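You operate a simulated robot arm through the tools that you are given. There is no shell and no other tool.

You are at the controls of a simulated robot arm. One attempt, no reset.

Task
Switch the loader off, park the full bobbin on tray N39 and wipe the shuttle clean.
Fine: off first; shuttle out, and in again at the end; put the wipe back. Where these are worked on the way, their far stop is far enough and under half their travel is too little: loader shuttle. What is to be rubbed or washed off counts as gone when no trace of it is left.

Only the result counts: the job must be done as asked and must still hold three seconds after the hand-in. Knocking over, shifting, dropping, spilling or breaking anything else fails it.

Robot
A 6-joint arm with a two-finger gripper, fixed in place. Base frame: the origin is at the foot of the arm, x ahead of it, y to its left, z up; the work surface is at about z = 90. Lengths are in cm, angles in degrees, forces in N, time in s.
Its first joint turns from -166.0 to 166.0 degrees. Payload 2.45 kg.
The tool frame sits at the grasp point between the pads (the TCP): z along the fingers, y along the line on which they close. The tips reach 2 cm beyond it. Largest opening 14 cm; the body of the gripper starts 16.8 cm behind the TCP.
Orientation is that of the tool frame in the base frame, as [roll, pitch, yaw] about the fixed x, y, z axes, in that order (R = Rz(yaw) Ry(pitch) Rx(roll)). With the fingers straight down and closing along the base's y, the tool's x points along the base's -x, its y along +y and its z along -z.

Tools
- The arm moves only by the tool play_rows. Its arguments are lists of equal length, an entry for each row: "linear": the shift along the tool's x, y, z in cm, a list of three; "angular": the turn, a rotation vector about the tool's x, y, z in degrees, a list of three; "gripper": the gripper command, from -1 (shut) to 1 (fully open), values between in proportion. In form: {"linear": [[tx, ty, tz], ...], "angular": [[rx, ry, rz], ...], "gripper": [gripper, ...]}. A call has 1 to 20 rows; each row is the pose to reach, as a shift and turn from the pose commanded when the call began, along the tool's axes at that moment. Each row takes 0.2 s and may step no farther than 5 cm and 8.6 degrees from the row before; otherwise, or with a gripper value out of range, the whole call is refused. A pose out of reach is approached as far as the arm can. The call stops where the force on the tool passes 40 N (or 10 N more than at its start, if that is more) or the arm is blocked; 0.2 s more then pass. The fingers move at their own pace (about 4.5 cm/s each) and stop on an object; they squeeze with about 22 N. The grip force told is the motor's: it shows also when the fingers shut on nothing. Time passes only in rows, and 0.2 s behind the last, so rows that repeat a pose let the fingers close. It gives the time, the measured TCP pose, the force on the tool (base axes), the opening and the grip force at its end, in the units of the frame above (readings bear some noise), with the torque about the TCP (base axes, N m) and any sound that the robot's microphone picked up.
- Cameras (640 x 400 px; columns grow to the right, rows downward): "scene" is fixed at [21.91, 65.06, 163.68]; the picture's right is [-0.81, -0.59, 0.00], its down [-0.33, 0.45, -0.83] and it looks along [0.49, -0.67, -0.56] (base axes); focal length 345 px, centre (320, 200). "wrist" rides on the gripper at [7.8, 1.1, -20.9] in the tool frame; the picture's right is [-0.14, 0.99, 0.00], its down [-0.92, -0.13, -0.37] and it looks along [-0.36, -0.05, 0.93] (tool axes); focal length 280 px, centre (320, 200). There is no depth. A picture from a camera that has moved, and an enlarged one, comes with that camera's place and axes in the base frame and with its lens.
- capture(camera): a new picture of that camera. No time passes.
- zoom(camera, box): a new picture of the part [left, top, right, bottom] of that camera's present view, enlarged. No time passes.
- close_job(): hands the job in; it is judged then, once.

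Nothing tells you positions but the pictures and the camera data. Unless the task says otherwise, let go and move clear before handing in.

The tools are called by a JSON object that holds its "name" and its "arguments". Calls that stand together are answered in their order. play_rows: Moves the arm, as the interface text tells. Its arguments: {"type":"object","properties":{"linear":{"type":"array"},"angular":{"type":"array"},"gripper":{"type":"array"}},"required":["linear","angular","gripper"]} The other tools are called the same way: capture (camera) takes a picture; zoom (camera, box) takes an enlarged picture of a part of a camera's view; close_job () hands the job in.

At the start:

```text
time: 0.0
tcp_pos: [82.82, -2.06, 118.24]
ee_rot: [-180.0, -0.1, -180.0]
wrist_force: [1.7, 0.3, 0.1]
moment: [-0.02, 0.01, -0.02]
width: 14.01
grip_force: 0.1
```

scene: 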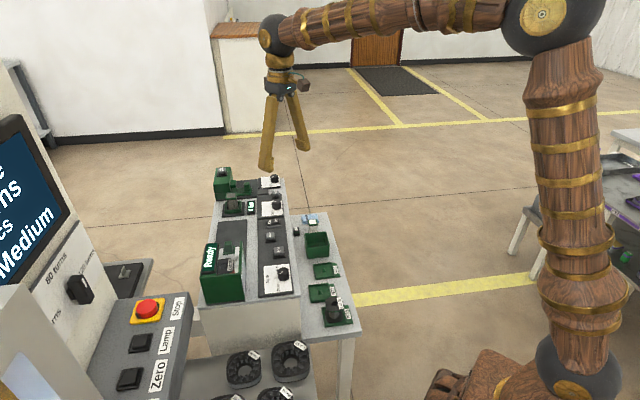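
wrist: 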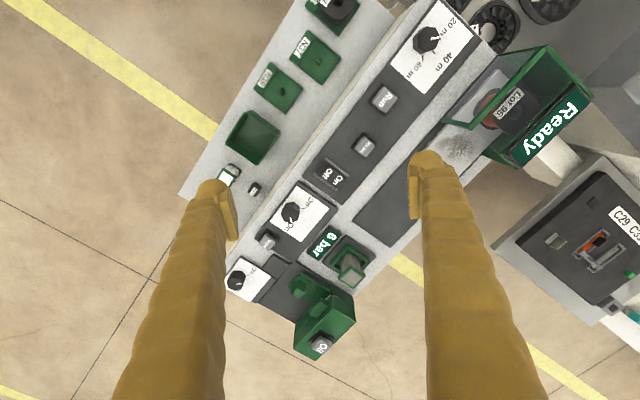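

I see a green-and-grey machine ahead of the arm with a panel of controls, trays on a side table and another console nearer the scene camera. I'll zoom in to read the labels before moving anything.

{"name": "zoom", "arguments": {"camera": "scene", "box": [190, 160, 370, 340]}}

{"name": "zoom", "arguments": {"camera": "wrist", "box": [200, 0, 420, 140]}}

{"name": "zoom", "arguments": {"camera": "wrist", "box": [210, 130, 420, 370]}}

{"name": "zoom", "arguments": {"camera": "wrist", "box": [400, 0, 640, 180]}}

{"name": "zoom", "arguments": {"camera": "wrist", "box": [480, 150, 640, 330]}}

{"name": "zoom", "arguments": {"camera": "scene", "box": [0, 100, 220, 400]}}

```text
2.22 times, centred on (280, 250) of scene
camera zoom: at [21.91, 65.06, 163.68], right [-0.81, -0.59, 0.0], down [-0.33, 0.45, -0.83], along [0.49, -0.67, -0.56], focal length 766 px, centre (409, 89)
```

zoom: 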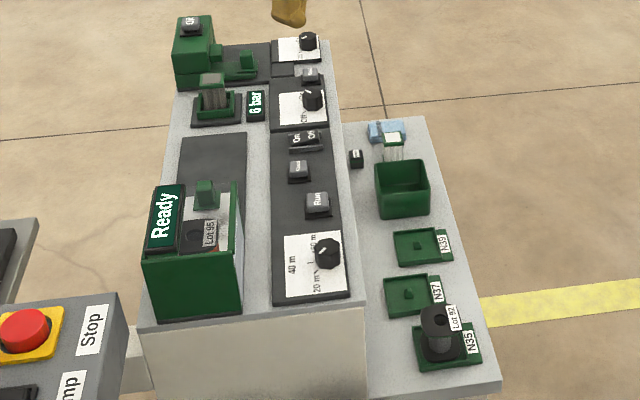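

```text
2.86 times, centred on (310, 70) of wrist
camera zoom: at [75.13, -0.99, 139.16], right [0.14, 0.99, 0.0], down [0.92, -0.13, 0.37], along [0.36, -0.05, -0.93], focal length 801 px, centre (349, 571)
```

zoom: 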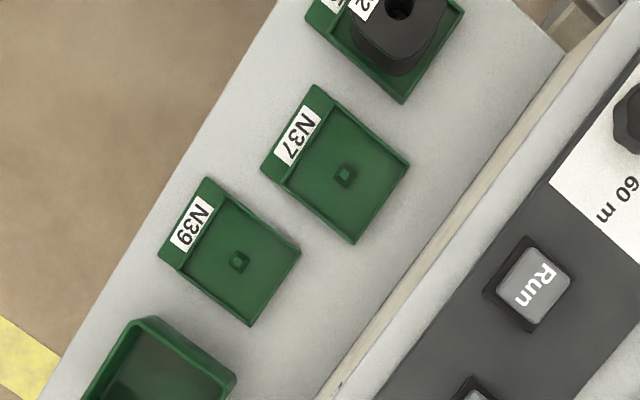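

```text
1.67 times, centred on (315, 250) of wrist
camera zoom: at [75.13, -0.99, 139.16], right [0.14, 0.99, 0.0], down [0.92, -0.13, 0.37], along [0.36, -0.05, -0.93], focal length 467 px, centre (328, 117)
```

zoom: 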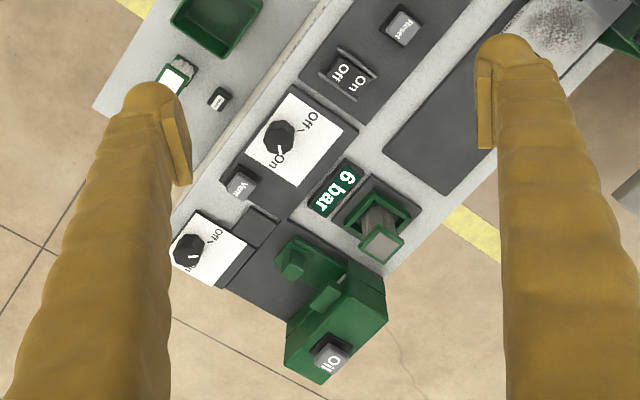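

```text
2.22 times, centred on (520, 90) of wrist
camera zoom: at [75.13, -0.99, 139.16], right [0.14, 0.99, 0.0], down [0.92, -0.13, 0.37], along [0.36, -0.05, -0.93], focal length 623 px, centre (-124, 444)
```

zoom: 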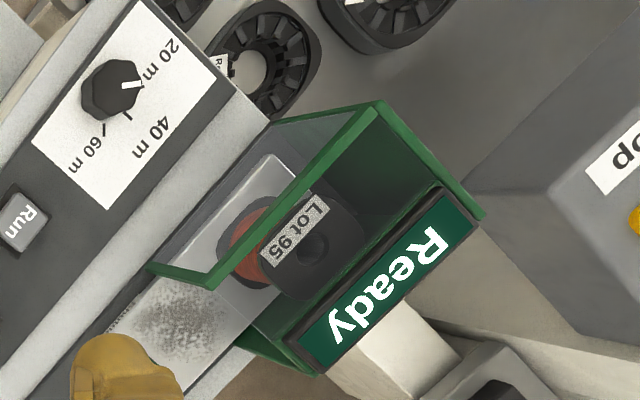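

```text
2.22 times, centred on (560, 240) of wrist
camera zoom: at [75.13, -0.99, 139.16], right [0.14, 0.99, 0.0], down [0.92, -0.13, 0.37], along [0.36, -0.05, -0.93], focal length 623 px, centre (-213, 111)
```

zoom: 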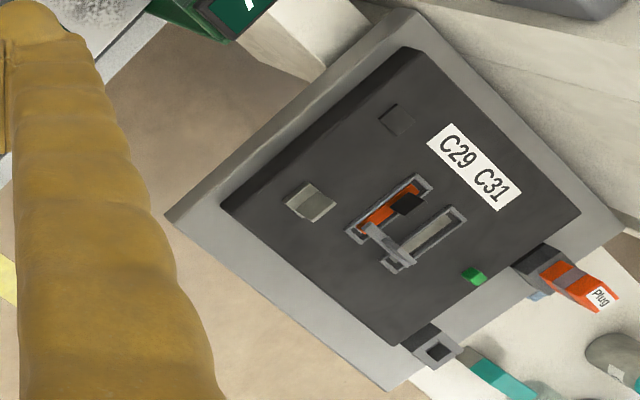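

```text
1.33 times, centred on (110, 250) of scene
camera zoom: at [21.91, 65.06, 163.68], right [-0.81, -0.59, 0.0], down [-0.33, 0.45, -0.83], along [0.49, -0.67, -0.56], focal length 460 px, centre (600, 133)
```

zoom: 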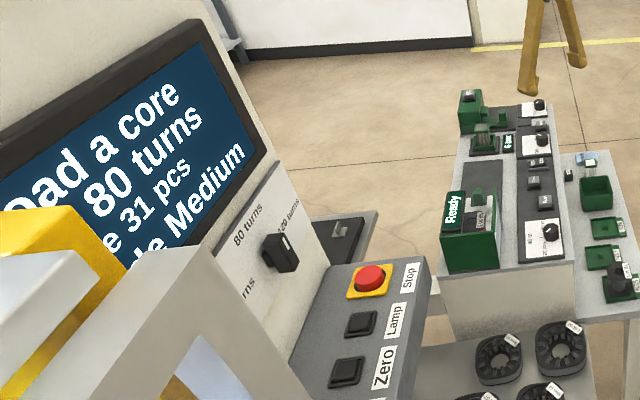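

The machine seems to run diagonally, with several units sharing one deck: the loader with the Ready display, a 6 bar unit and an oiler. I'll move sideways at the same height to look at the side table and the panel from another viewpoint.

{"name": "play_rows", "arguments": {"linear": [[2, -4, 0], [4, -8, 0], [6, -12, 0], [8, -16, 0], [8, -16, 0]], "angular": [[0, 0, 0], [0, 0, 0], [0, 0, 0], [0, 0, 0], [0, 0, 0]], "gripper": [1, 1, 1, 1, 1]}}

{"name": "capture", "arguments": {"camera": "wrist"}}

{"name": "capture", "arguments": {"camera": "scene"}}

```text
time: 1.2
tcp_pos: [75.09, -18.05, 118.51]
ee_rot: [179.9, 0.0, 179.9]
wrist_force: [-0.4, -0.8, -0.6]
moment: [-0.01, 0.0, 0.0]
width: 13.99
grip_force: 0.0
```

```text
taken
camera wrist: at [67.22, -16.94, 139.44], right [0.14, 0.99, 0.0], down [0.92, -0.13, 0.37], along [0.36, -0.05, -0.93], focal length 280 px, centre (320, 200)
```

wrist: 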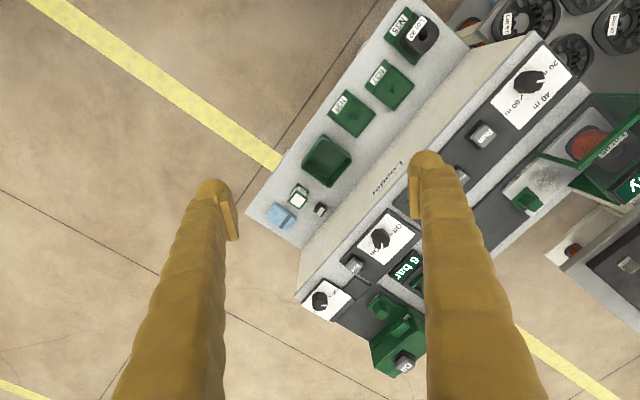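

```text
taken
```

scene: 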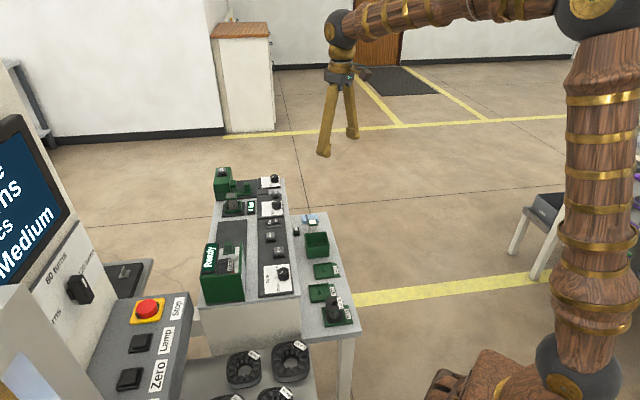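

The word "Loader" is printed on the front face of the raised box, and the wipe looks like the light blue block on the side table. I'll zoom in on these.

{"name": "zoom", "arguments": {"camera": "wrist", "box": [240, 120, 420, 240]}}

{"name": "zoom", "arguments": {"camera": "wrist", "box": [280, 190, 460, 380]}}

{"name": "zoom", "arguments": {"camera": "wrist", "box": [320, 0, 480, 120]}}

{"name": "zoom", "arguments": {"camera": "wrist", "box": [440, 20, 640, 220]}}

{"name": "zoom", "arguments": {"camera": "scene", "box": [200, 160, 300, 230]}}

{"name": "zoom", "arguments": {"camera": "scene", "box": [195, 225, 305, 305]}}

{"name": "zoom", "arguments": {"camera": "scene", "box": [280, 205, 370, 335]}}

```text
3.33 times, centred on (330, 180) of wrist
camera zoom: at [67.22, -16.94, 139.44], right [0.14, 0.99, 0.0], down [0.92, -0.13, 0.37], along [0.36, -0.05, -0.93], focal length 935 px, centre (287, 267)
```

zoom: 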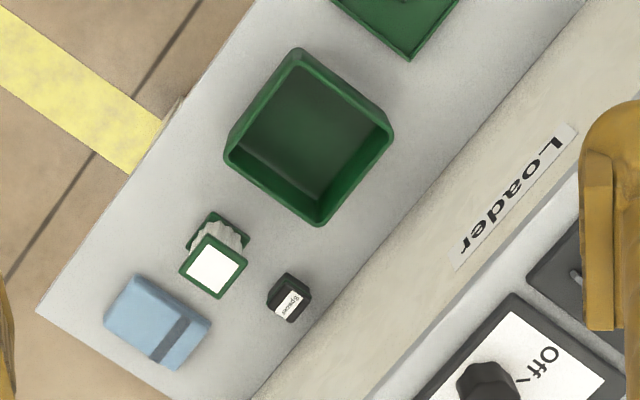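

```text
2.11 times, centred on (370, 285) of wrist
camera zoom: at [67.22, -16.94, 139.44], right [0.14, 0.99, 0.0], down [0.92, -0.13, 0.37], along [0.36, -0.05, -0.93], focal length 590 px, centre (215, 21)
```

zoom: 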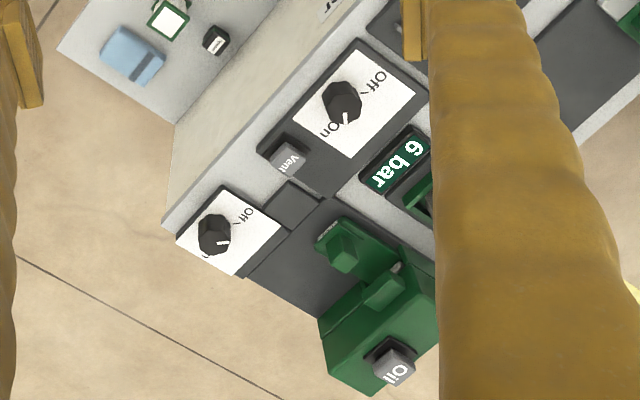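

```text
3.33 times, centred on (400, 60) of wrist
camera zoom: at [67.22, -16.94, 139.44], right [0.14, 0.99, 0.0], down [0.92, -0.13, 0.37], along [0.36, -0.05, -0.93], focal length 935 px, centre (53, 667)
```

zoom: 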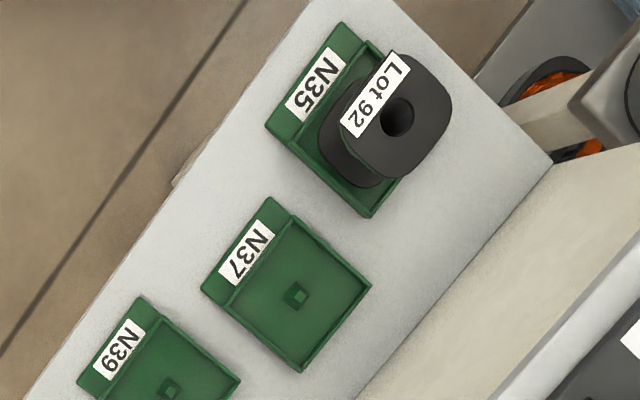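

```text
2.00 times, centred on (540, 120) of wrist
camera zoom: at [67.22, -16.94, 139.44], right [0.14, 0.99, 0.0], down [0.92, -0.13, 0.37], along [0.36, -0.05, -0.93], focal length 561 px, centre (-120, 360)
```

zoom: 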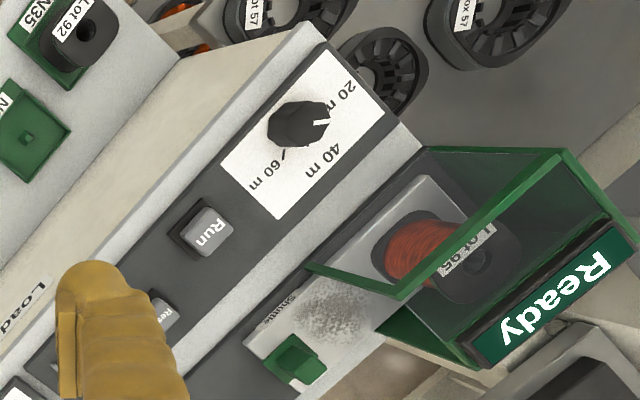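

```text
5.71 times, centred on (250, 195) of scene
camera zoom: at [21.91, 65.06, 163.68], right [-0.81, -0.59, 0.0], down [-0.33, 0.45, -0.83], along [0.49, -0.67, -0.56], focal length 1971 px, centre (720, 229)
```

zoom: 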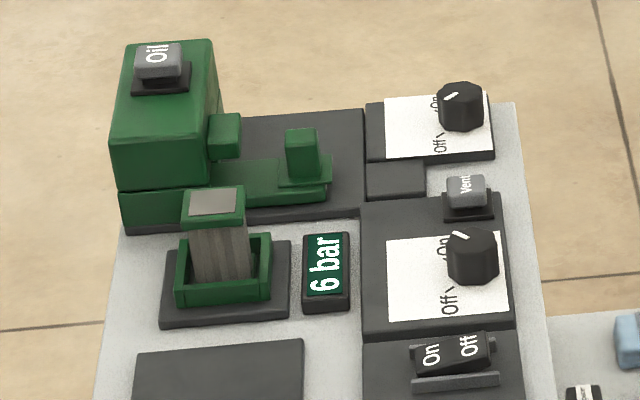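

```text
5.00 times, centred on (250, 265) of scene
camera zoom: at [21.91, 65.06, 163.68], right [-0.81, -0.59, 0.0], down [-0.33, 0.45, -0.83], along [0.49, -0.67, -0.56], focal length 1725 px, centre (670, -125)
```

zoom: 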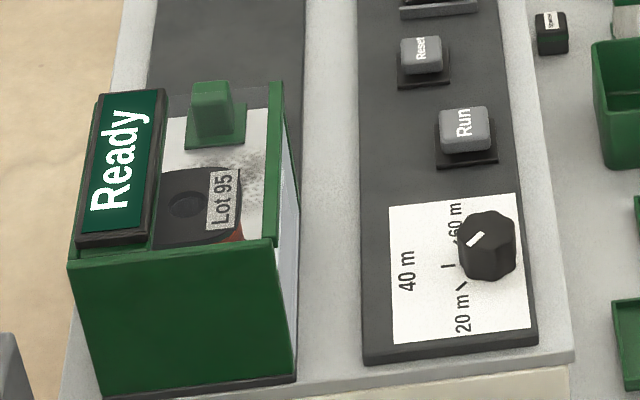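

```text
3.08 times, centred on (325, 270) of scene
camera zoom: at [21.91, 65.06, 163.68], right [-0.81, -0.59, 0.0], down [-0.33, 0.45, -0.83], along [0.49, -0.67, -0.56], focal length 1061 px, centre (305, -15)
```

zoom: 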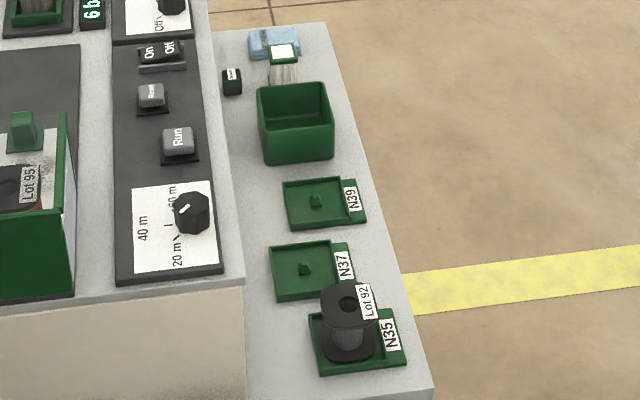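

The loader's own panel has the On/Off rocker with Reset, Run and the metre selector. I place the deck at about z=90 and the side table at about z=70, with the machine axis at roughly -62°. Next I'll turn the tool to line up with the machine and look closely at the shuttle area.

{"name": "play_rows", "arguments": {"linear": [[-0.8, 4, 0], [-1.6, 8, 0], [-2.4, 12, 0], [-3.2, 16, 0], [-4.0, 20, 0], [-5, 23, 0], [-5, 23, 0]], "angular": [[0, 0, -5], [0, 0, -10], [0, 0, -15], [0, 0, -20], [0, 0, -25], [0, 0, -28], [0, 0, -28]], "gripper": [1, 1, 1, 1, 1, 1, 1]}}

{"name": "capture", "arguments": {"camera": "wrist"}}

{"name": "zoom", "arguments": {"camera": "wrist", "box": [220, 0, 460, 150]}}

{"name": "zoom", "arguments": {"camera": "wrist", "box": [220, 150, 460, 300]}}

```text
time: 2.8
tcp_pos: [79.8, 5.18, 118.45]
ee_rot: [179.9, 0.0, -151.9]
wrist_force: [0.2, -0.2, 0.6]
moment: [0.03, 0.01, 0.0]
width: 13.99
grip_force: 0.0
```

```text
taken
camera wrist: at [72.45, 2.4, 139.27], right [-0.34, 0.94, 0.0], down [0.87, 0.32, 0.37], along [0.35, 0.13, -0.93], focal length 280 px, centre (320, 200)
```

wrist: 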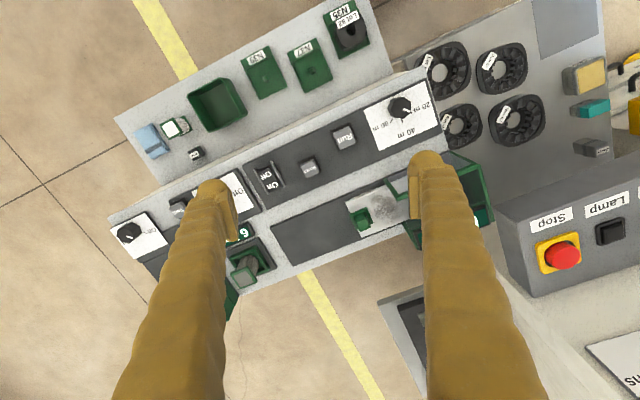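

```text
2.67 times, centred on (340, 75) of wrist
camera zoom: at [72.45, 2.4, 139.27], right [-0.34, 0.94, 0.0], down [0.87, 0.32, 0.37], along [0.35, 0.13, -0.93], focal length 748 px, centre (267, 533)
```

zoom: 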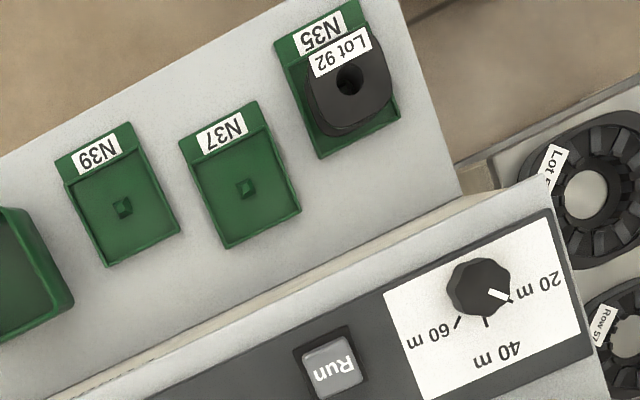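

```text
2.67 times, centred on (340, 225) of wrist
camera zoom: at [72.45, 2.4, 139.27], right [-0.34, 0.94, 0.0], down [0.87, 0.32, 0.37], along [0.35, 0.13, -0.93], focal length 748 px, centre (267, 133)
```

zoom: 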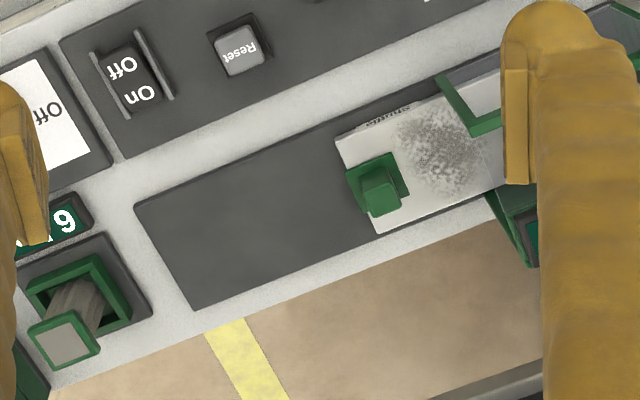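

The machine axis runs at about -47° in the base frame, and the rocker sits near (89.4, -0.7, 92.3) with its Off half toward the robot. I'll go down above the rocker, lined up with the machine, for a close look.

{"name": "play_rows", "arguments": {"linear": [[-1.13, -1.95, 2.9], [-2.27, -3.9, 5.8], [-3.4, -5.85, 8.7], [-4.54, -7.8, 11.6], [-5.67, -9.75, 14.4], [-5.67, -9.75, 14.4]], "angular": [[0, 0, -3], [0, 0, -6], [0, 0, -9], [0, 0, -12], [0, 0, -15], [0, 0, -15]], "gripper": [1, 1, 1, 1, 1, 1]}}

{"name": "capture", "arguments": {"camera": "wrist"}}

{"name": "zoom", "arguments": {"camera": "wrist", "box": [240, 120, 440, 280]}}

{"name": "capture", "arguments": {"camera": "scene"}}

```text
time: 4.2
tcp_pos: [89.51, -0.88, 103.9]
ee_rot: [180.0, 0.0, -137.0]
wrist_force: [0.7, 0.1, -0.3]
moment: [0.01, -0.01, -0.03]
width: 13.99
grip_force: 0.1
```

```text
taken
camera wrist: at [83.04, -5.46, 124.76], right [-0.57, 0.82, 0.0], down [0.76, 0.53, 0.37], along [0.3, 0.21, -0.93], focal length 280 px, centre (320, 200)
```

wrist: 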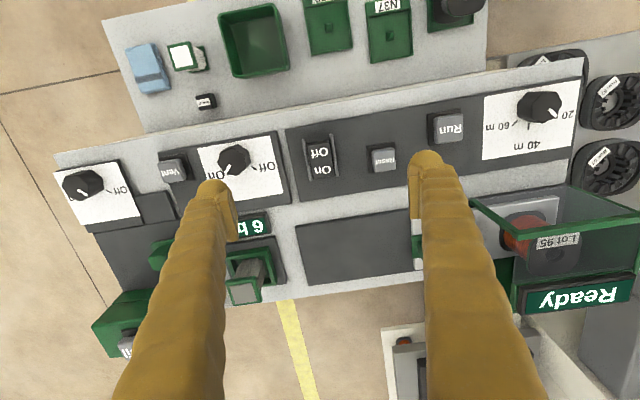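

```text
2.50 times, centred on (340, 200) of wrist
camera zoom: at [83.04, -5.46, 124.76], right [-0.57, 0.82, 0.0], down [0.76, 0.53, 0.37], along [0.3, 0.21, -0.93], focal length 701 px, centre (270, 200)
```

zoom: 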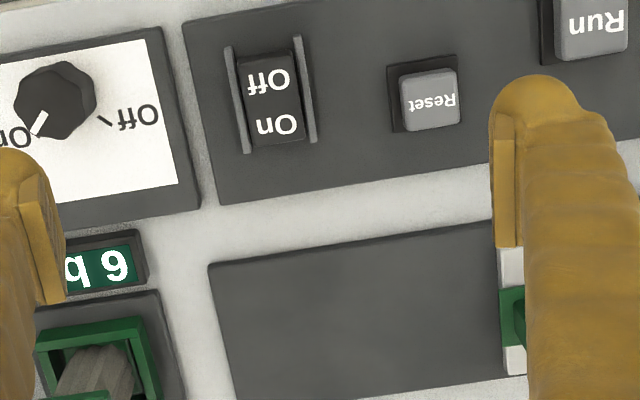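

```text
taken
```

scene: 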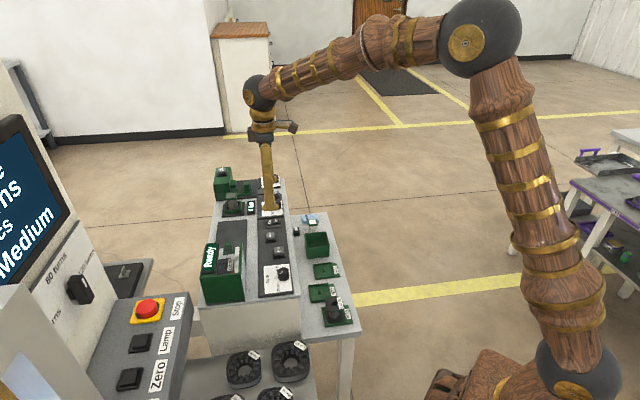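

The rocker is now clear: Off is at about (88.6, -1.7), On at about (90.1, -0.1), with guard rails on either side. I'll close the fingers, tilt them 15° so only one finger edge sits between the rails, and hover above the Off half.

{"name": "play_rows", "arguments": {"linear": [[0, 0, 0], [0, 0, 0], [0, 0, 0], [0, 0, 0], [0.5, -0.3, 1], [1.0, -0.6, 3], [1.62, -0.84, 5], [1.62, -0.84, 6.5], [1.62, -0.84, 6.5]], "angular": [[0, 0, 0], [0, 0, 0], [0, 0, 0], [0, 0, 0], [4, 0, 0], [8, 0, 0], [12, 0, 0], [15, 0, 0], [15, 0, 0]], "gripper": [-1, -1, -1, -1, -1, -1, -1, -1, -1]}}

{"name": "capture", "arguments": {"camera": "wrist"}}

{"name": "zoom", "arguments": {"camera": "scene", "box": [220, 180, 320, 250]}}

```text
time: 6.2
tcp_pos: [88.81, -2.68, 97.49]
ee_rot: [-164.9, 0.0, -137.1]
wrist_force: [1.1, 0.4, -0.4]
moment: [0.01, -0.02, 0.0]
width: 0.01
grip_force: 22.0
```

```text
taken
camera wrist: at [78.74, -3.34, 117.39], right [-0.55, 0.79, -0.26], down [0.69, 0.61, 0.39], along [0.46, 0.04, -0.88], focal length 280 px, centre (320, 200)
```

wrist: 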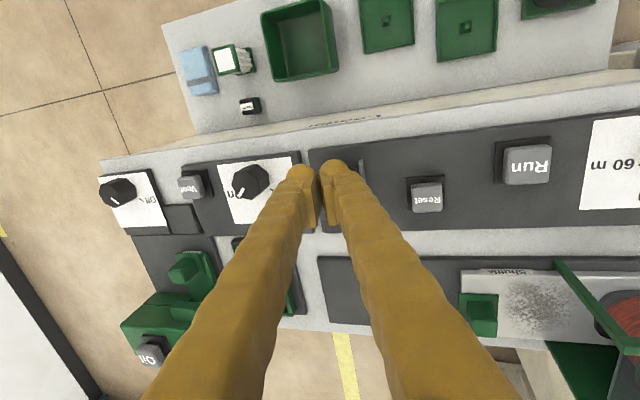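

```text
5.71 times, centred on (270, 215) of scene
camera zoom: at [21.91, 65.06, 163.68], right [-0.81, -0.59, 0.0], down [-0.33, 0.45, -0.83], along [0.49, -0.67, -0.56], focal length 1971 px, centre (606, 114)
```

zoom: 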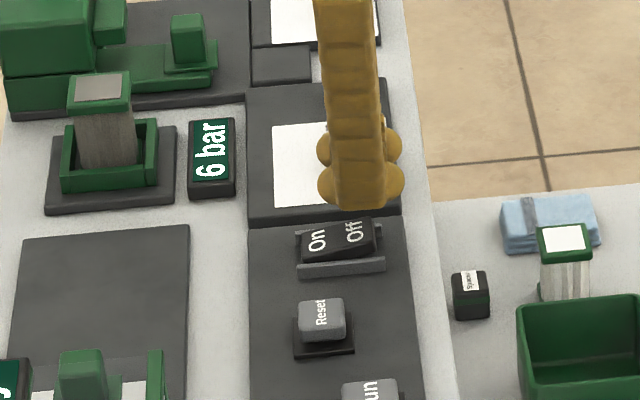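

The fingertip is right above the Off half at about z=95. Now I'll press down in small steps.

{"name": "play_rows", "arguments": {"linear": [[0, 0.26, 0.97], [0, 0.47, 1.74], [0, 0.57, 2.13], [0, 0.65, 2.41], [0, 0.72, 2.7]], "angular": [[0, 0, 0], [0, 0, 0], [0, 0, 0], [0, 0, 0], [0, 0, 0]], "gripper": [-1, -1, -1, -1, -1]}}

{"name": "zoom", "arguments": {"camera": "scene", "box": [195, 180, 315, 310]}}

```text
time: 7.4
tcp_pos: [88.84, -2.86, 94.69]
ee_rot: [-164.9, 0.0, -137.1]
wrist_force: [-8.6, -6.3, 18.0]
moment: [0.06, 0.13, 0.09]
width: 0.0
grip_force: 21.8
```

```text
3.08 times, centred on (255, 245) of scene
camera zoom: at [21.91, 65.06, 163.68], right [-0.81, -0.59, 0.0], down [-0.33, 0.45, -0.83], along [0.49, -0.67, -0.56], focal length 1061 px, centre (520, 62)
```

zoom: 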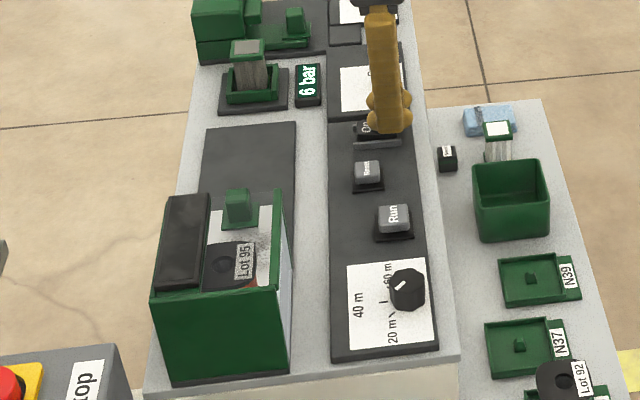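

The Ready display has gone dark, so the loader is off. I'll lift away, straighten the tool and look closely at the shuttle handle.

{"name": "play_rows", "arguments": {"linear": [[0, -0.52, -1.93], [0, -1.3, -4.83], [0, -2.3, -8.7], [0, -3.4, -12.6], [0, -4.4, -16.4], [0, -4.4, -16.4]], "angular": [[0, 0, 0], [-3, 0, 0], [-7, 0, 0], [-11, 0, 0], [-15, 0, 0], [-15, 0, 0]], "gripper": [-1, -1, -1, -1, -0.5, 0]}}

{"name": "capture", "arguments": {"camera": "wrist"}}

{"name": "zoom", "arguments": {"camera": "scene", "box": [195, 180, 315, 310]}}

```text
time: 8.8
tcp_pos: [88.8, -2.7, 111.51]
ee_rot: [180.0, 0.0, -137.2]
wrist_force: [-0.1, 0.1, -0.7]
moment: [-0.05, 0.0, 0.01]
width: 5.04
grip_force: 0.1
```

```text
taken
camera wrist: at [82.43, -7.28, 132.42], right [-0.57, 0.82, 0.0], down [0.76, 0.53, 0.37], along [0.3, 0.21, -0.93], focal length 280 px, centre (320, 200)
```

wrist: 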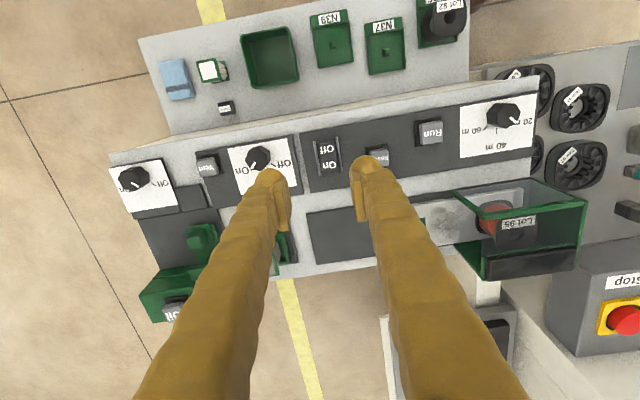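

```text
3.08 times, centred on (255, 245) of scene
camera zoom: at [21.91, 65.06, 163.68], right [-0.81, -0.59, 0.0], down [-0.33, 0.45, -0.83], along [0.49, -0.67, -0.56], focal length 1061 px, centre (520, 62)
```

zoom: 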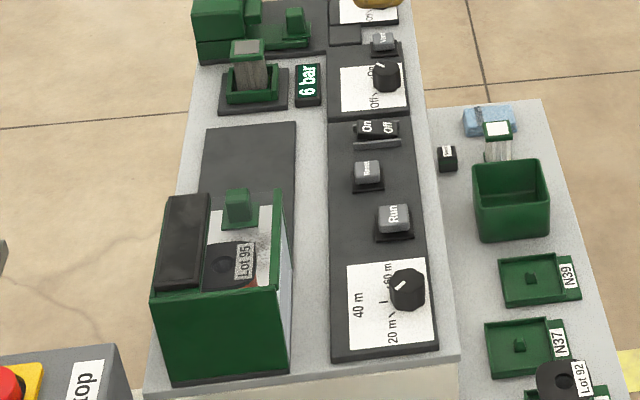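

The display is still dark. I'll open the fingers and move over toward the shuttle handle at a safe height.

{"name": "play_rows", "arguments": {"linear": [[-2, 3.4, 0], [-4, 6.8, 0], [-6, 10.2, 0], [-8.5, 13.5, 0], [-8.5, 13.5, 0], [-8.5, 13.5, 0]], "angular": [[0, 0, 0], [0, 0, 0], [0, 0, 0], [0, 0, 0], [0, 0, 0], [0, 0, 0]], "gripper": [1, 1, 1, 1, 1, 1]}}

{"name": "capture", "arguments": {"camera": "wrist"}}

{"name": "zoom", "arguments": {"camera": "wrist", "box": [230, 100, 430, 240]}}

{"name": "zoom", "arguments": {"camera": "wrist", "box": [400, 80, 600, 280]}}

```text
time: 10.2
tcp_pos: [86.0, 13.02, 111.27]
ee_rot: [180.0, 0.0, -137.1]
wrist_force: [-0.5, 0.1, 0.6]
moment: [0.02, 0.0, 0.03]
width: 14.0
grip_force: 0.0
```

```text
taken
camera wrist: at [79.51, 8.46, 132.34], right [-0.57, 0.82, 0.0], down [0.76, 0.53, 0.37], along [0.3, 0.21, -0.93], focal length 280 px, centre (320, 200)
```

wrist: 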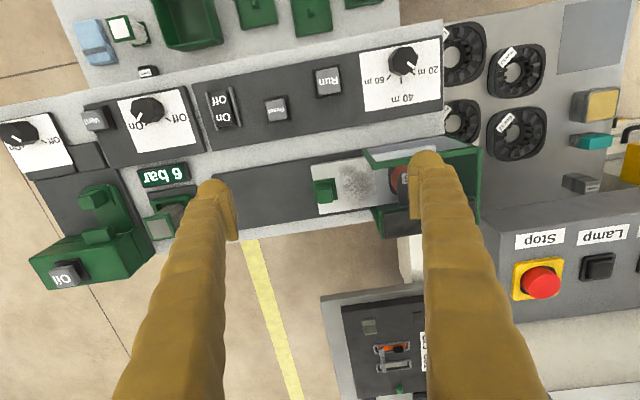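

```text
2.86 times, centred on (330, 170) of wrist
camera zoom: at [79.51, 8.46, 132.34], right [-0.57, 0.82, 0.0], down [0.76, 0.53, 0.37], along [0.3, 0.21, -0.93], focal length 801 px, centre (291, 286)
```

zoom: 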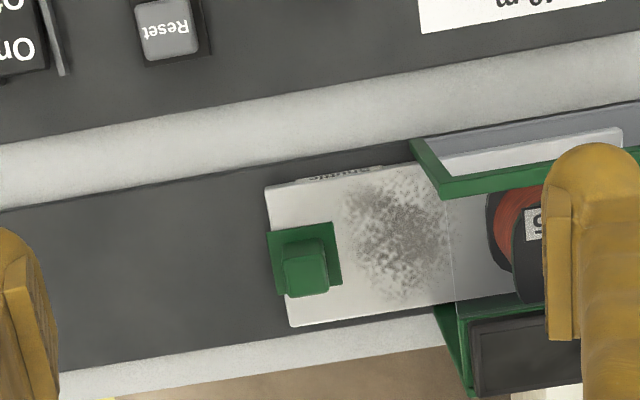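

```text
2.00 times, centred on (500, 180) of wrist
camera zoom: at [79.51, 8.46, 132.34], right [-0.57, 0.82, 0.0], down [0.76, 0.53, 0.37], along [0.3, 0.21, -0.93], focal length 561 px, centre (-40, 240)
```

zoom: 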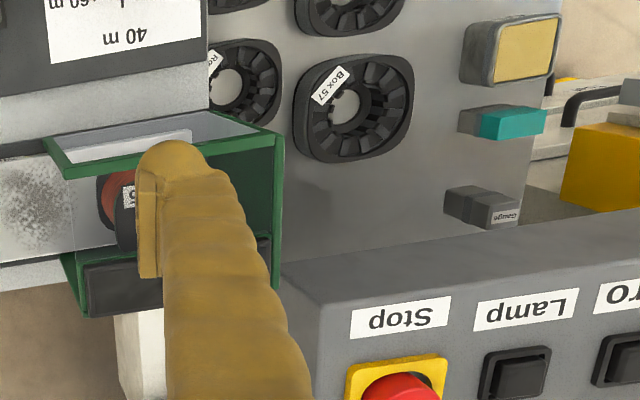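

The handle block is about 2 cm wide at roughly (90.6, 17.2), top near z=94.5, and the bobbin stands about 12.6 cm behind it inside the hood. I'll come down above the handle with the fingers about 6 cm open, closing along the slide direction.

{"name": "play_rows", "arguments": {"linear": [[-2, 0, 1], [-4, 0, 3], [-6.25, 0, 5], [-6.25, 0, 7.5], [-6.25, 0, 10], [-6.25, 0, 12], [-6.25, 0, 12]], "angular": [[0, 0, -0.5], [0, 0, -1], [0, 0, -1.6], [0, 0, -1.6], [0, 0, -1.6], [0, 0, -1.6], [0, 0, -1.6]], "gripper": [-0.14, -0.14, -0.14, -0.14, -0.14, -0.14, -0.14]}}

{"name": "capture", "arguments": {"camera": "wrist"}}

{"name": "zoom", "arguments": {"camera": "scene", "box": [195, 190, 295, 310]}}

```text
time: 11.8
tcp_pos: [90.6, 17.02, 99.37]
ee_rot: [-180.0, 0.0, -135.5]
wrist_force: [-0.4, 0.0, 0.0]
moment: [0.01, 0.0, -0.02]
width: 6.01
grip_force: 0.1
```

```text
taken
camera wrist: at [84.24, 12.35, 120.24], right [-0.6, 0.8, 0.0], down [0.75, 0.55, 0.37], along [0.3, 0.22, -0.93], focal length 280 px, centre (320, 200)
```

wrist: 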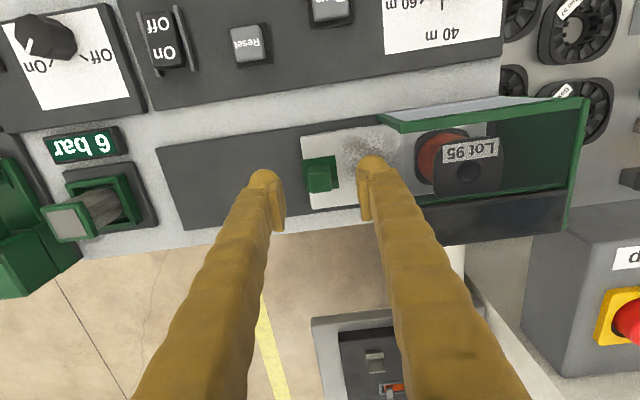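

```text
3.33 times, centred on (245, 250) of scene
camera zoom: at [21.91, 65.06, 163.68], right [-0.81, -0.59, 0.0], down [-0.33, 0.45, -0.83], along [0.49, -0.67, -0.56], focal length 1150 px, centre (570, 33)
```

zoom: 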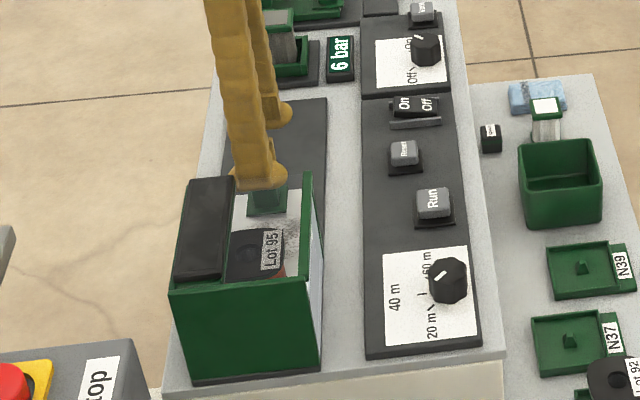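

The handle sits right between the fingertips. I'll go down around it and close.

{"name": "play_rows", "arguments": {"linear": [[0, 0, 1.5], [0, 0, 3], [0, 0, 4], [0, 0, 4.7], [0, 0, 4.7], [0, 0, 4.7], [0, 0, 4.7], [0, 0, 4.7], [0, 0, 4.7]], "angular": [[0, 0, 0], [0, 0, 0], [0, 0, 0], [0, 0, 0], [0, 0, 0], [0, 0, 0], [0, 0, 0], [0, 0, 0], [0, 0, 0]], "gripper": [-0.14, -0.14, -0.14, -0.14, -1, -1, -1, -1, -1]}}

{"name": "capture", "arguments": {"camera": "wrist"}}

{"name": "zoom", "arguments": {"camera": "scene", "box": [195, 190, 295, 310]}}

```text
time: 13.8
tcp_pos: [90.6, 17.01, 94.72]
ee_rot: [-179.9, 0.0, -135.5]
wrist_force: [7.0, -1.5, -6.4]
moment: [0.0, -0.12, 0.28]
width: 2.1
grip_force: 45.2
stopped in row 9: the force on the tool passed its limit at 42 N (the readings are from after the stop); the commanded pose is now the measured one
```

```text
taken
camera wrist: at [84.22, 12.35, 115.56], right [-0.6, 0.8, 0.0], down [0.75, 0.55, 0.37], along [0.3, 0.22, -0.93], focal length 280 px, centre (320, 200)
```

wrist: 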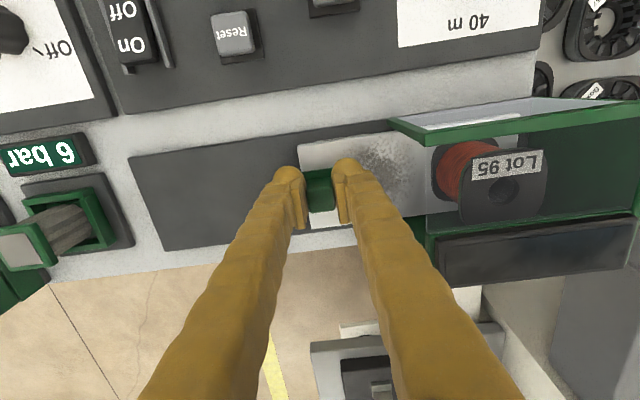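

```text
3.33 times, centred on (245, 250) of scene
camera zoom: at [21.91, 65.06, 163.68], right [-0.81, -0.59, 0.0], down [-0.33, 0.45, -0.83], along [0.49, -0.67, -0.56], focal length 1150 px, centre (570, 33)
```

zoom: 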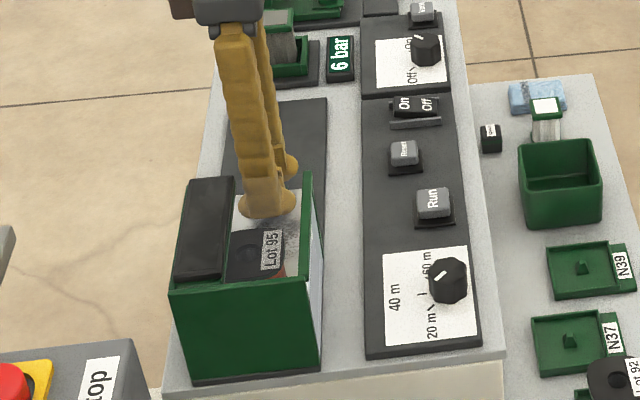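

The handle is gripped with a width of 2.1 cm. I'll pull the shuttle out along the slide axis.

{"name": "play_rows", "arguments": {"linear": [[0, -0.4, 0], [0, -1.2, 0], [0, -2, 0], [0, -2.8, 0], [0, -3.6, 0], [0, -4.4, 0], [0, -5.2, 0], [0, -6, 0]], "angular": [[0, 0, 0], [0, 0, 0], [0, 0, 0], [0, 0, 0], [0, 0, 0], [0, 0, 0], [0, 0, 0], [0, 0, 0]], "gripper": [-1, -1, -1, -1, -1, -1, -1, -1]}}

{"name": "zoom", "arguments": {"camera": "scene", "box": [195, 190, 295, 310]}}

```text
time: 15.6
tcp_pos: [94.82, 12.83, 94.68]
ee_rot: [-179.9, 0.0, -135.5]
wrist_force: [0.0, -1.3, -16.8]
moment: [-0.06, 0.01, 0.24]
width: 2.09
grip_force: 45.4
```

```text
3.33 times, centred on (245, 250) of scene
camera zoom: at [21.91, 65.06, 163.68], right [-0.81, -0.59, 0.0], down [-0.33, 0.45, -0.83], along [0.49, -0.67, -0.56], focal length 1150 px, centre (570, 33)
```

zoom: 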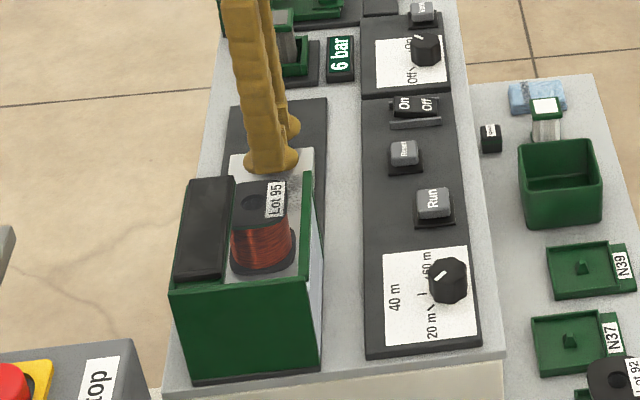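

The shuttle and bobbin are sliding out well. I'll keep pulling toward the far stop.

{"name": "play_rows", "arguments": {"linear": [[0, -0.8, 0.05], [0, -1.6, 0.05], [0, -2.4, 0.05], [0, -3.2, 0.05], [0, -4, 0.05], [0, -4.8, 0.05], [0, -5.6, 0.05]], "angular": [[0, 0, 0], [0, 0, 0], [0, 0, 0], [0, 0, 0], [0, 0, 0], [0, 0, 0], [0, 0, 0]], "gripper": [-1, -1, -1, -1, -1, -1, -1]}}

{"name": "zoom", "arguments": {"camera": "scene", "box": [195, 190, 295, 310]}}

```text
time: 17.2
tcp_pos: [98.72, 8.82, 94.79]
ee_rot: [-179.9, 0.0, -135.5]
wrist_force: [12.5, 11.2, -8.4]
moment: [0.25, -0.27, 0.27]
width: 2.09
grip_force: 45.3
```

```text
3.33 times, centred on (245, 250) of scene
camera zoom: at [21.91, 65.06, 163.68], right [-0.81, -0.59, 0.0], down [-0.33, 0.45, -0.83], along [0.49, -0.67, -0.56], focal length 1150 px, centre (570, 33)
```

zoom: 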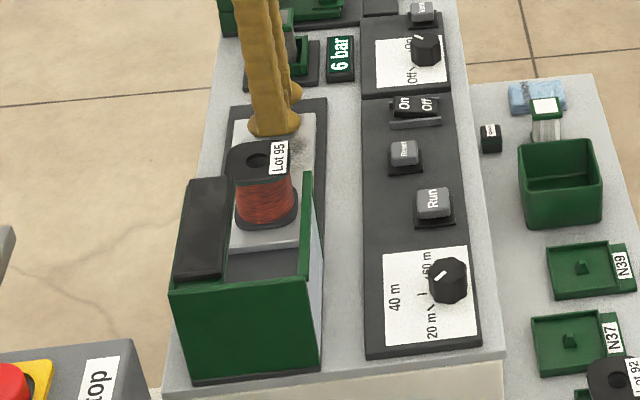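

The shuttle is out about 11.6 cm and the bobbin is nearly clear of the hood. I'll ease the sideways force a little and try pulling on to the far stop.

{"name": "play_rows", "arguments": {"linear": [[-0.15, -0.3, 0], [-0.17, -0.9, 0], [-0.19, -1.5, 0], [-0.2, -2.1, 0], [-0.22, -2.7, 0]], "angular": [[0, 0, 0], [0, 0, 0], [0, 0, 0], [0, 0, 0], [0, 0, 0]], "gripper": [-1, -1, -1, -1, -1]}}

{"name": "zoom", "arguments": {"camera": "scene", "box": [195, 190, 295, 310]}}

```text
time: 18.4
tcp_pos: [100.55, 6.89, 94.71]
ee_rot: [-179.9, 0.0, -135.5]
wrist_force: [-28.0, -26.5, 8.4]
moment: [-0.33, 0.34, 0.33]
width: 2.07
grip_force: 44.8
```

```text
3.33 times, centred on (245, 250) of scene
camera zoom: at [21.91, 65.06, 163.68], right [-0.81, -0.59, 0.0], down [-0.33, 0.45, -0.83], along [0.49, -0.67, -0.56], focal length 1150 px, centre (570, 33)
```

zoom: 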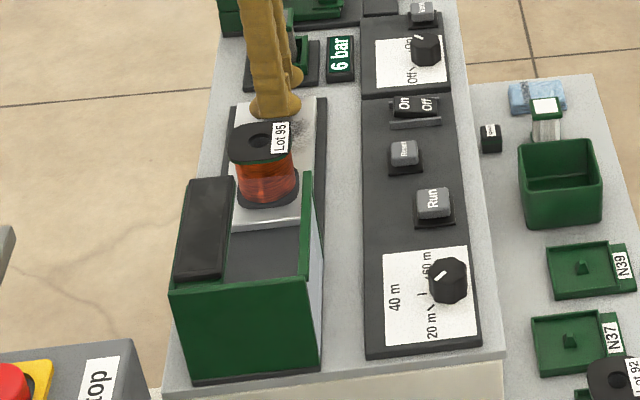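

It has moved about 14.2 cm, and the sideways correction was too much. I'll back that off and pull gently toward the stop.

{"name": "play_rows", "arguments": {"linear": [[0.15, 0, 0], [0.15, -0.3, 0], [0.15, -0.6, 0], [0.15, -0.9, 0], [0.15, -1.2, 0], [0.15, -1.5, 0]], "angular": [[0, 0, 0], [0, 0, 0], [0, 0, 0], [0, 0, 0], [0, 0, 0], [0, 0, 0]], "gripper": [-1, -1, -1, -1, -1, -1]}}

{"name": "zoom", "arguments": {"camera": "scene", "box": [195, 190, 295, 310]}}

```text
time: 19.7
tcp_pos: [101.17, 6.45, 94.68]
ee_rot: [179.8, -0.1, -135.3]
wrist_force: [-7.9, 3.9, 2.2]
moment: [0.02, 0.09, 0.26]
width: 2.11
grip_force: 45.3
stopped in row 6: the force on the tool passed its limit at 58 N (the readings are from after the stop); the commanded pose is now the measured one
```

```text
3.33 times, centred on (245, 250) of scene
camera zoom: at [21.91, 65.06, 163.68], right [-0.81, -0.59, 0.0], down [-0.33, 0.45, -0.83], along [0.49, -0.67, -0.56], focal length 1150 px, centre (570, 33)
```

zoom: 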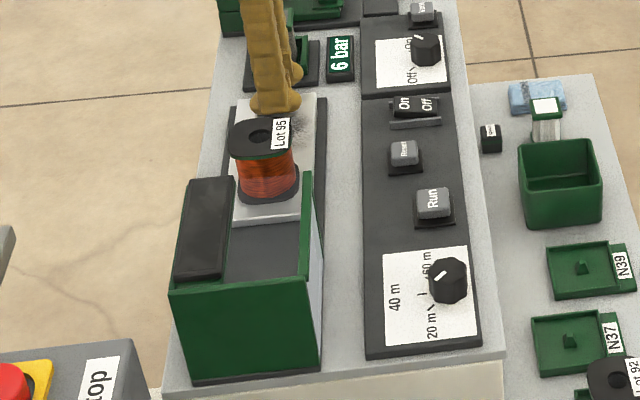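

The shuttle hit its far stop at about 15 cm, and the slide axis is exactly -45°. I'll release the handle, lift, and look at the bobbin.

{"name": "play_rows", "arguments": {"linear": [[0, 0, 0], [0, 0, 0], [0, 0, 0], [0, 0, 0], [0, 0, -3], [0, 0, -7], [0, 0, -11], [2, 2, -14], [5, 5, -14.5], [7, 9, -14.5], [7, 9, -14.5]], "angular": [[0, 0, 0], [0, 0, 0], [0, 0, 0], [0, 0, 0], [0, 0, 0], [0, 0, 0], [0, 0, 0], [0, 0, 0], [0, 0, 0], [0, 0, 0], [0, 0, 0]], "gripper": [-0.14, -0.14, -0.14, -0.14, -0.14, -0.14, -0.14, 1, 1, 1, 1]}}

{"name": "capture", "arguments": {"camera": "wrist"}}

{"name": "zoom", "arguments": {"camera": "wrist", "box": [220, 110, 420, 250]}}

{"name": "zoom", "arguments": {"camera": "scene", "box": [215, 200, 285, 270]}}

```text
time: 22.1
tcp_pos: [90.05, 8.29, 108.85]
ee_rot: [179.9, -0.1, -135.4]
wrist_force: [-0.2, -0.7, 0.2]
moment: [0.02, 0.0, -0.04]
width: 14.0
grip_force: 0.0
```

```text
taken
camera wrist: at [83.79, 3.48, 129.88], right [-0.6, 0.8, 0.0], down [0.75, 0.55, 0.37], along [0.29, 0.22, -0.93], focal length 280 px, centre (320, 200)
```

wrist: 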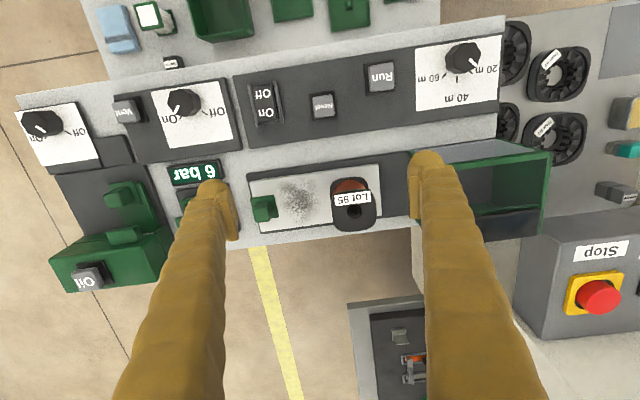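

```text
2.86 times, centred on (320, 180) of wrist
camera zoom: at [83.79, 3.48, 129.88], right [-0.6, 0.8, 0.0], down [0.75, 0.55, 0.37], along [0.29, 0.22, -0.93], focal length 801 px, centre (320, 257)
```

zoom: 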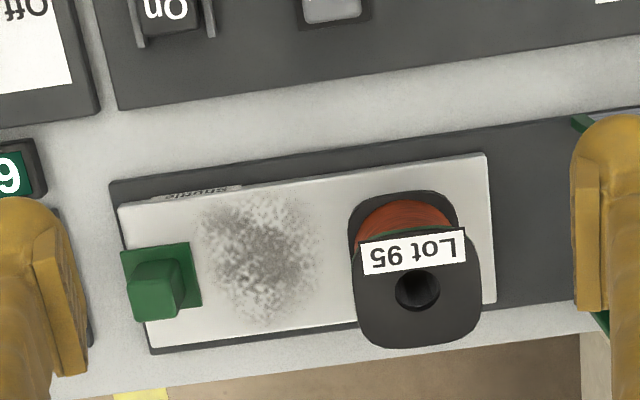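

```text
5.71 times, centred on (250, 235) of scene
camera zoom: at [21.91, 65.06, 163.68], right [-0.81, -0.59, 0.0], down [-0.33, 0.45, -0.83], along [0.49, -0.67, -0.56], focal length 1971 px, centre (720, 0)
```

zoom: 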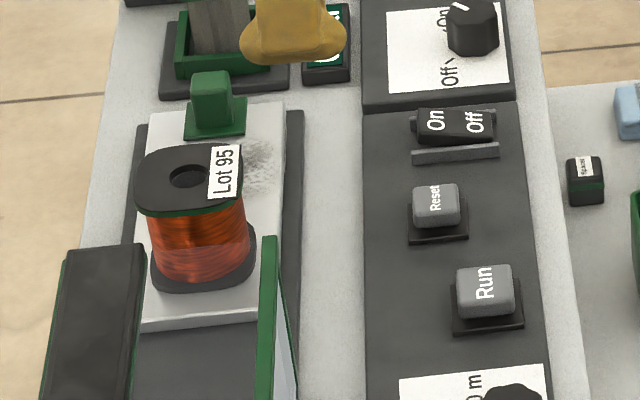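

The bobbin now stands clear of the hood at about (92.7, 15.5), top near z=97, with a rounded-square flange about 5.4 cm wide. I'll hover directly over it with the fingers 9 cm open to check alignment.

{"name": "play_rows", "arguments": {"linear": [[-2, 1, 0], [-4.5, 2, 0], [-6.95, 3.27, 2], [-6.95, 3.27, 5], [-6.95, 3.27, 5], [-6.95, 3.27, 5]], "angular": [[0, 0, 0], [0, 0, -0.2], [0, 0, -0.4], [0, 0, -0.4], [0, 0, -0.4], [0, 0, -0.4]], "gripper": [0.3, 0.3, 0.3, 0.3, 0.3, 0.3]}}

{"name": "capture", "arguments": {"camera": "wrist"}}

{"name": "zoom", "arguments": {"camera": "wrist", "box": [240, 110, 400, 230]}}

{"name": "zoom", "arguments": {"camera": "scene", "box": [215, 180, 285, 260]}}

```text
time: 23.5
tcp_pos: [92.61, 15.2, 104.13]
ee_rot: [179.8, -0.1, -135.0]
wrist_force: [-1.0, -0.3, -0.7]
moment: [0.01, 0.03, 0.0]
width: 9.11
grip_force: 0.0
```

```text
taken
camera wrist: at [86.37, 10.41, 125.12], right [-0.6, 0.8, 0.0], down [0.74, 0.56, 0.37], along [0.29, 0.22, -0.93], focal length 280 px, centre (320, 200)
```

wrist: 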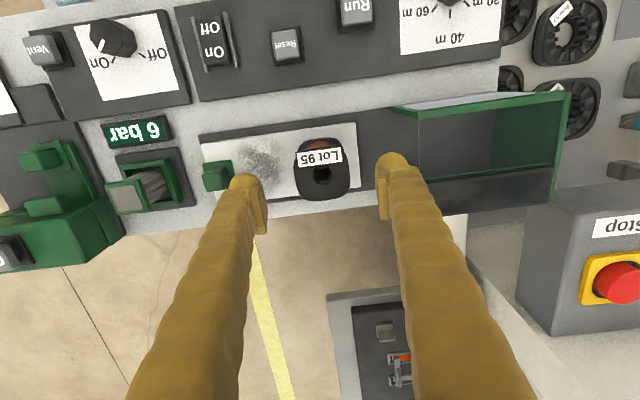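

```text
3.33 times, centred on (320, 170) of wrist
camera zoom: at [86.37, 10.41, 125.12], right [-0.6, 0.8, 0.0], down [0.74, 0.56, 0.37], along [0.29, 0.22, -0.93], focal length 935 px, centre (320, 300)
```

zoom: 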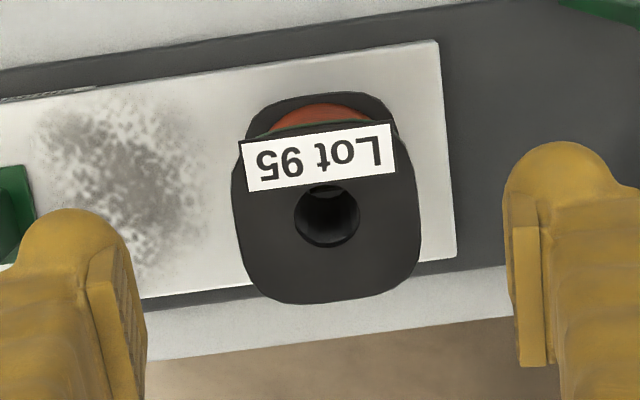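

```text
5.00 times, centred on (250, 220) of scene
camera zoom: at [21.91, 65.06, 163.68], right [-0.81, -0.59, 0.0], down [-0.33, 0.45, -0.83], along [0.49, -0.67, -0.56], focal length 1725 px, centre (670, 100)
```

zoom: 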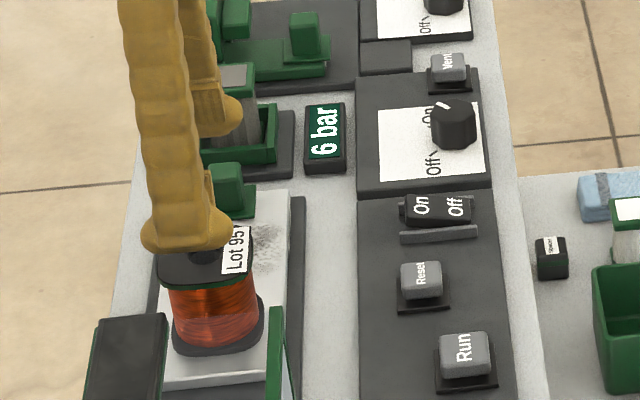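

The bobbin is about 0.25 cm and 0.3 cm off the tool centre, so I'll correct for that. Then I'll go down so the tips stop about 1.5 cm above the shuttle plate, and close.

{"name": "play_rows", "arguments": {"linear": [[-0.3, 0.24, 2], [-0.3, 0.24, 4.5], [-0.3, 0.24, 7], [-0.3, 0.24, 8.5], [-0.3, 0.24, 9.4], [-0.3, 0.24, 9.4], [-0.3, 0.24, 9.4], [-0.3, 0.24, 9.4], [-0.3, 0.24, 9.4]], "angular": [[0, 0, 0], [0, 0, 0], [0, 0, 0], [0, 0, 0], [0, 0, 0], [0, 0, 0], [0, 0, 0], [0, 0, 0], [0, 0, 0]], "gripper": [0.3, 0.3, 0.3, 0.3, 0.3, -0.1, -0.5, -1, -1]}}

{"name": "capture", "arguments": {"camera": "wrist"}}

{"name": "zoom", "arguments": {"camera": "scene", "box": [215, 180, 285, 260]}}

```text
time: 25.5
tcp_pos: [92.68, 15.46, 94.82]
ee_rot: [179.8, 0.0, -135.0]
wrist_force: [0.1, 0.9, 1.5]
moment: [-0.07, -0.05, 0.01]
width: 4.13
grip_force: 21.5
```

```text
taken
camera wrist: at [86.48, 10.65, 115.71], right [-0.6, 0.8, 0.0], down [0.74, 0.56, 0.37], along [0.29, 0.22, -0.93], focal length 280 px, centre (320, 200)
```

wrist: 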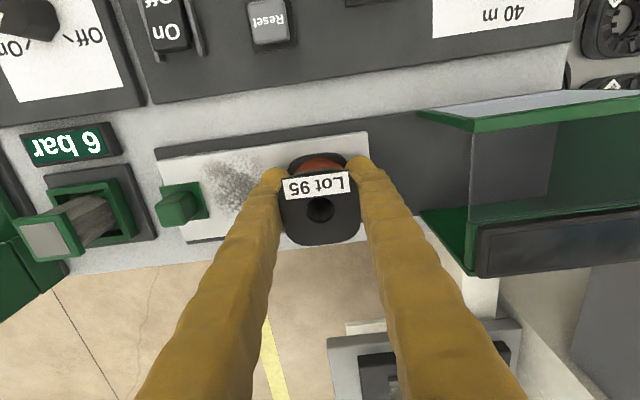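

```text
5.00 times, centred on (250, 220) of scene
camera zoom: at [21.91, 65.06, 163.68], right [-0.81, -0.59, 0.0], down [-0.33, 0.45, -0.83], along [0.49, -0.67, -0.56], focal length 1725 px, centre (670, 100)
```

zoom: 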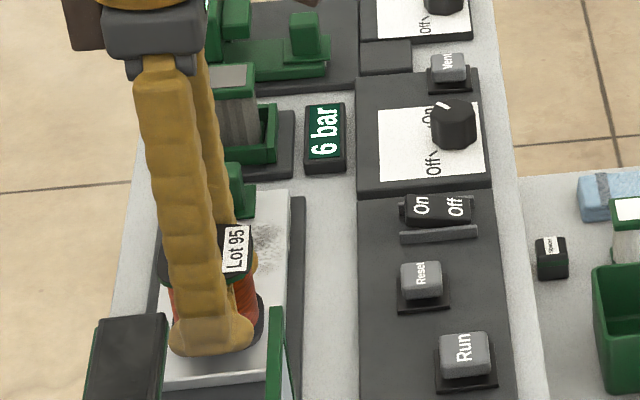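

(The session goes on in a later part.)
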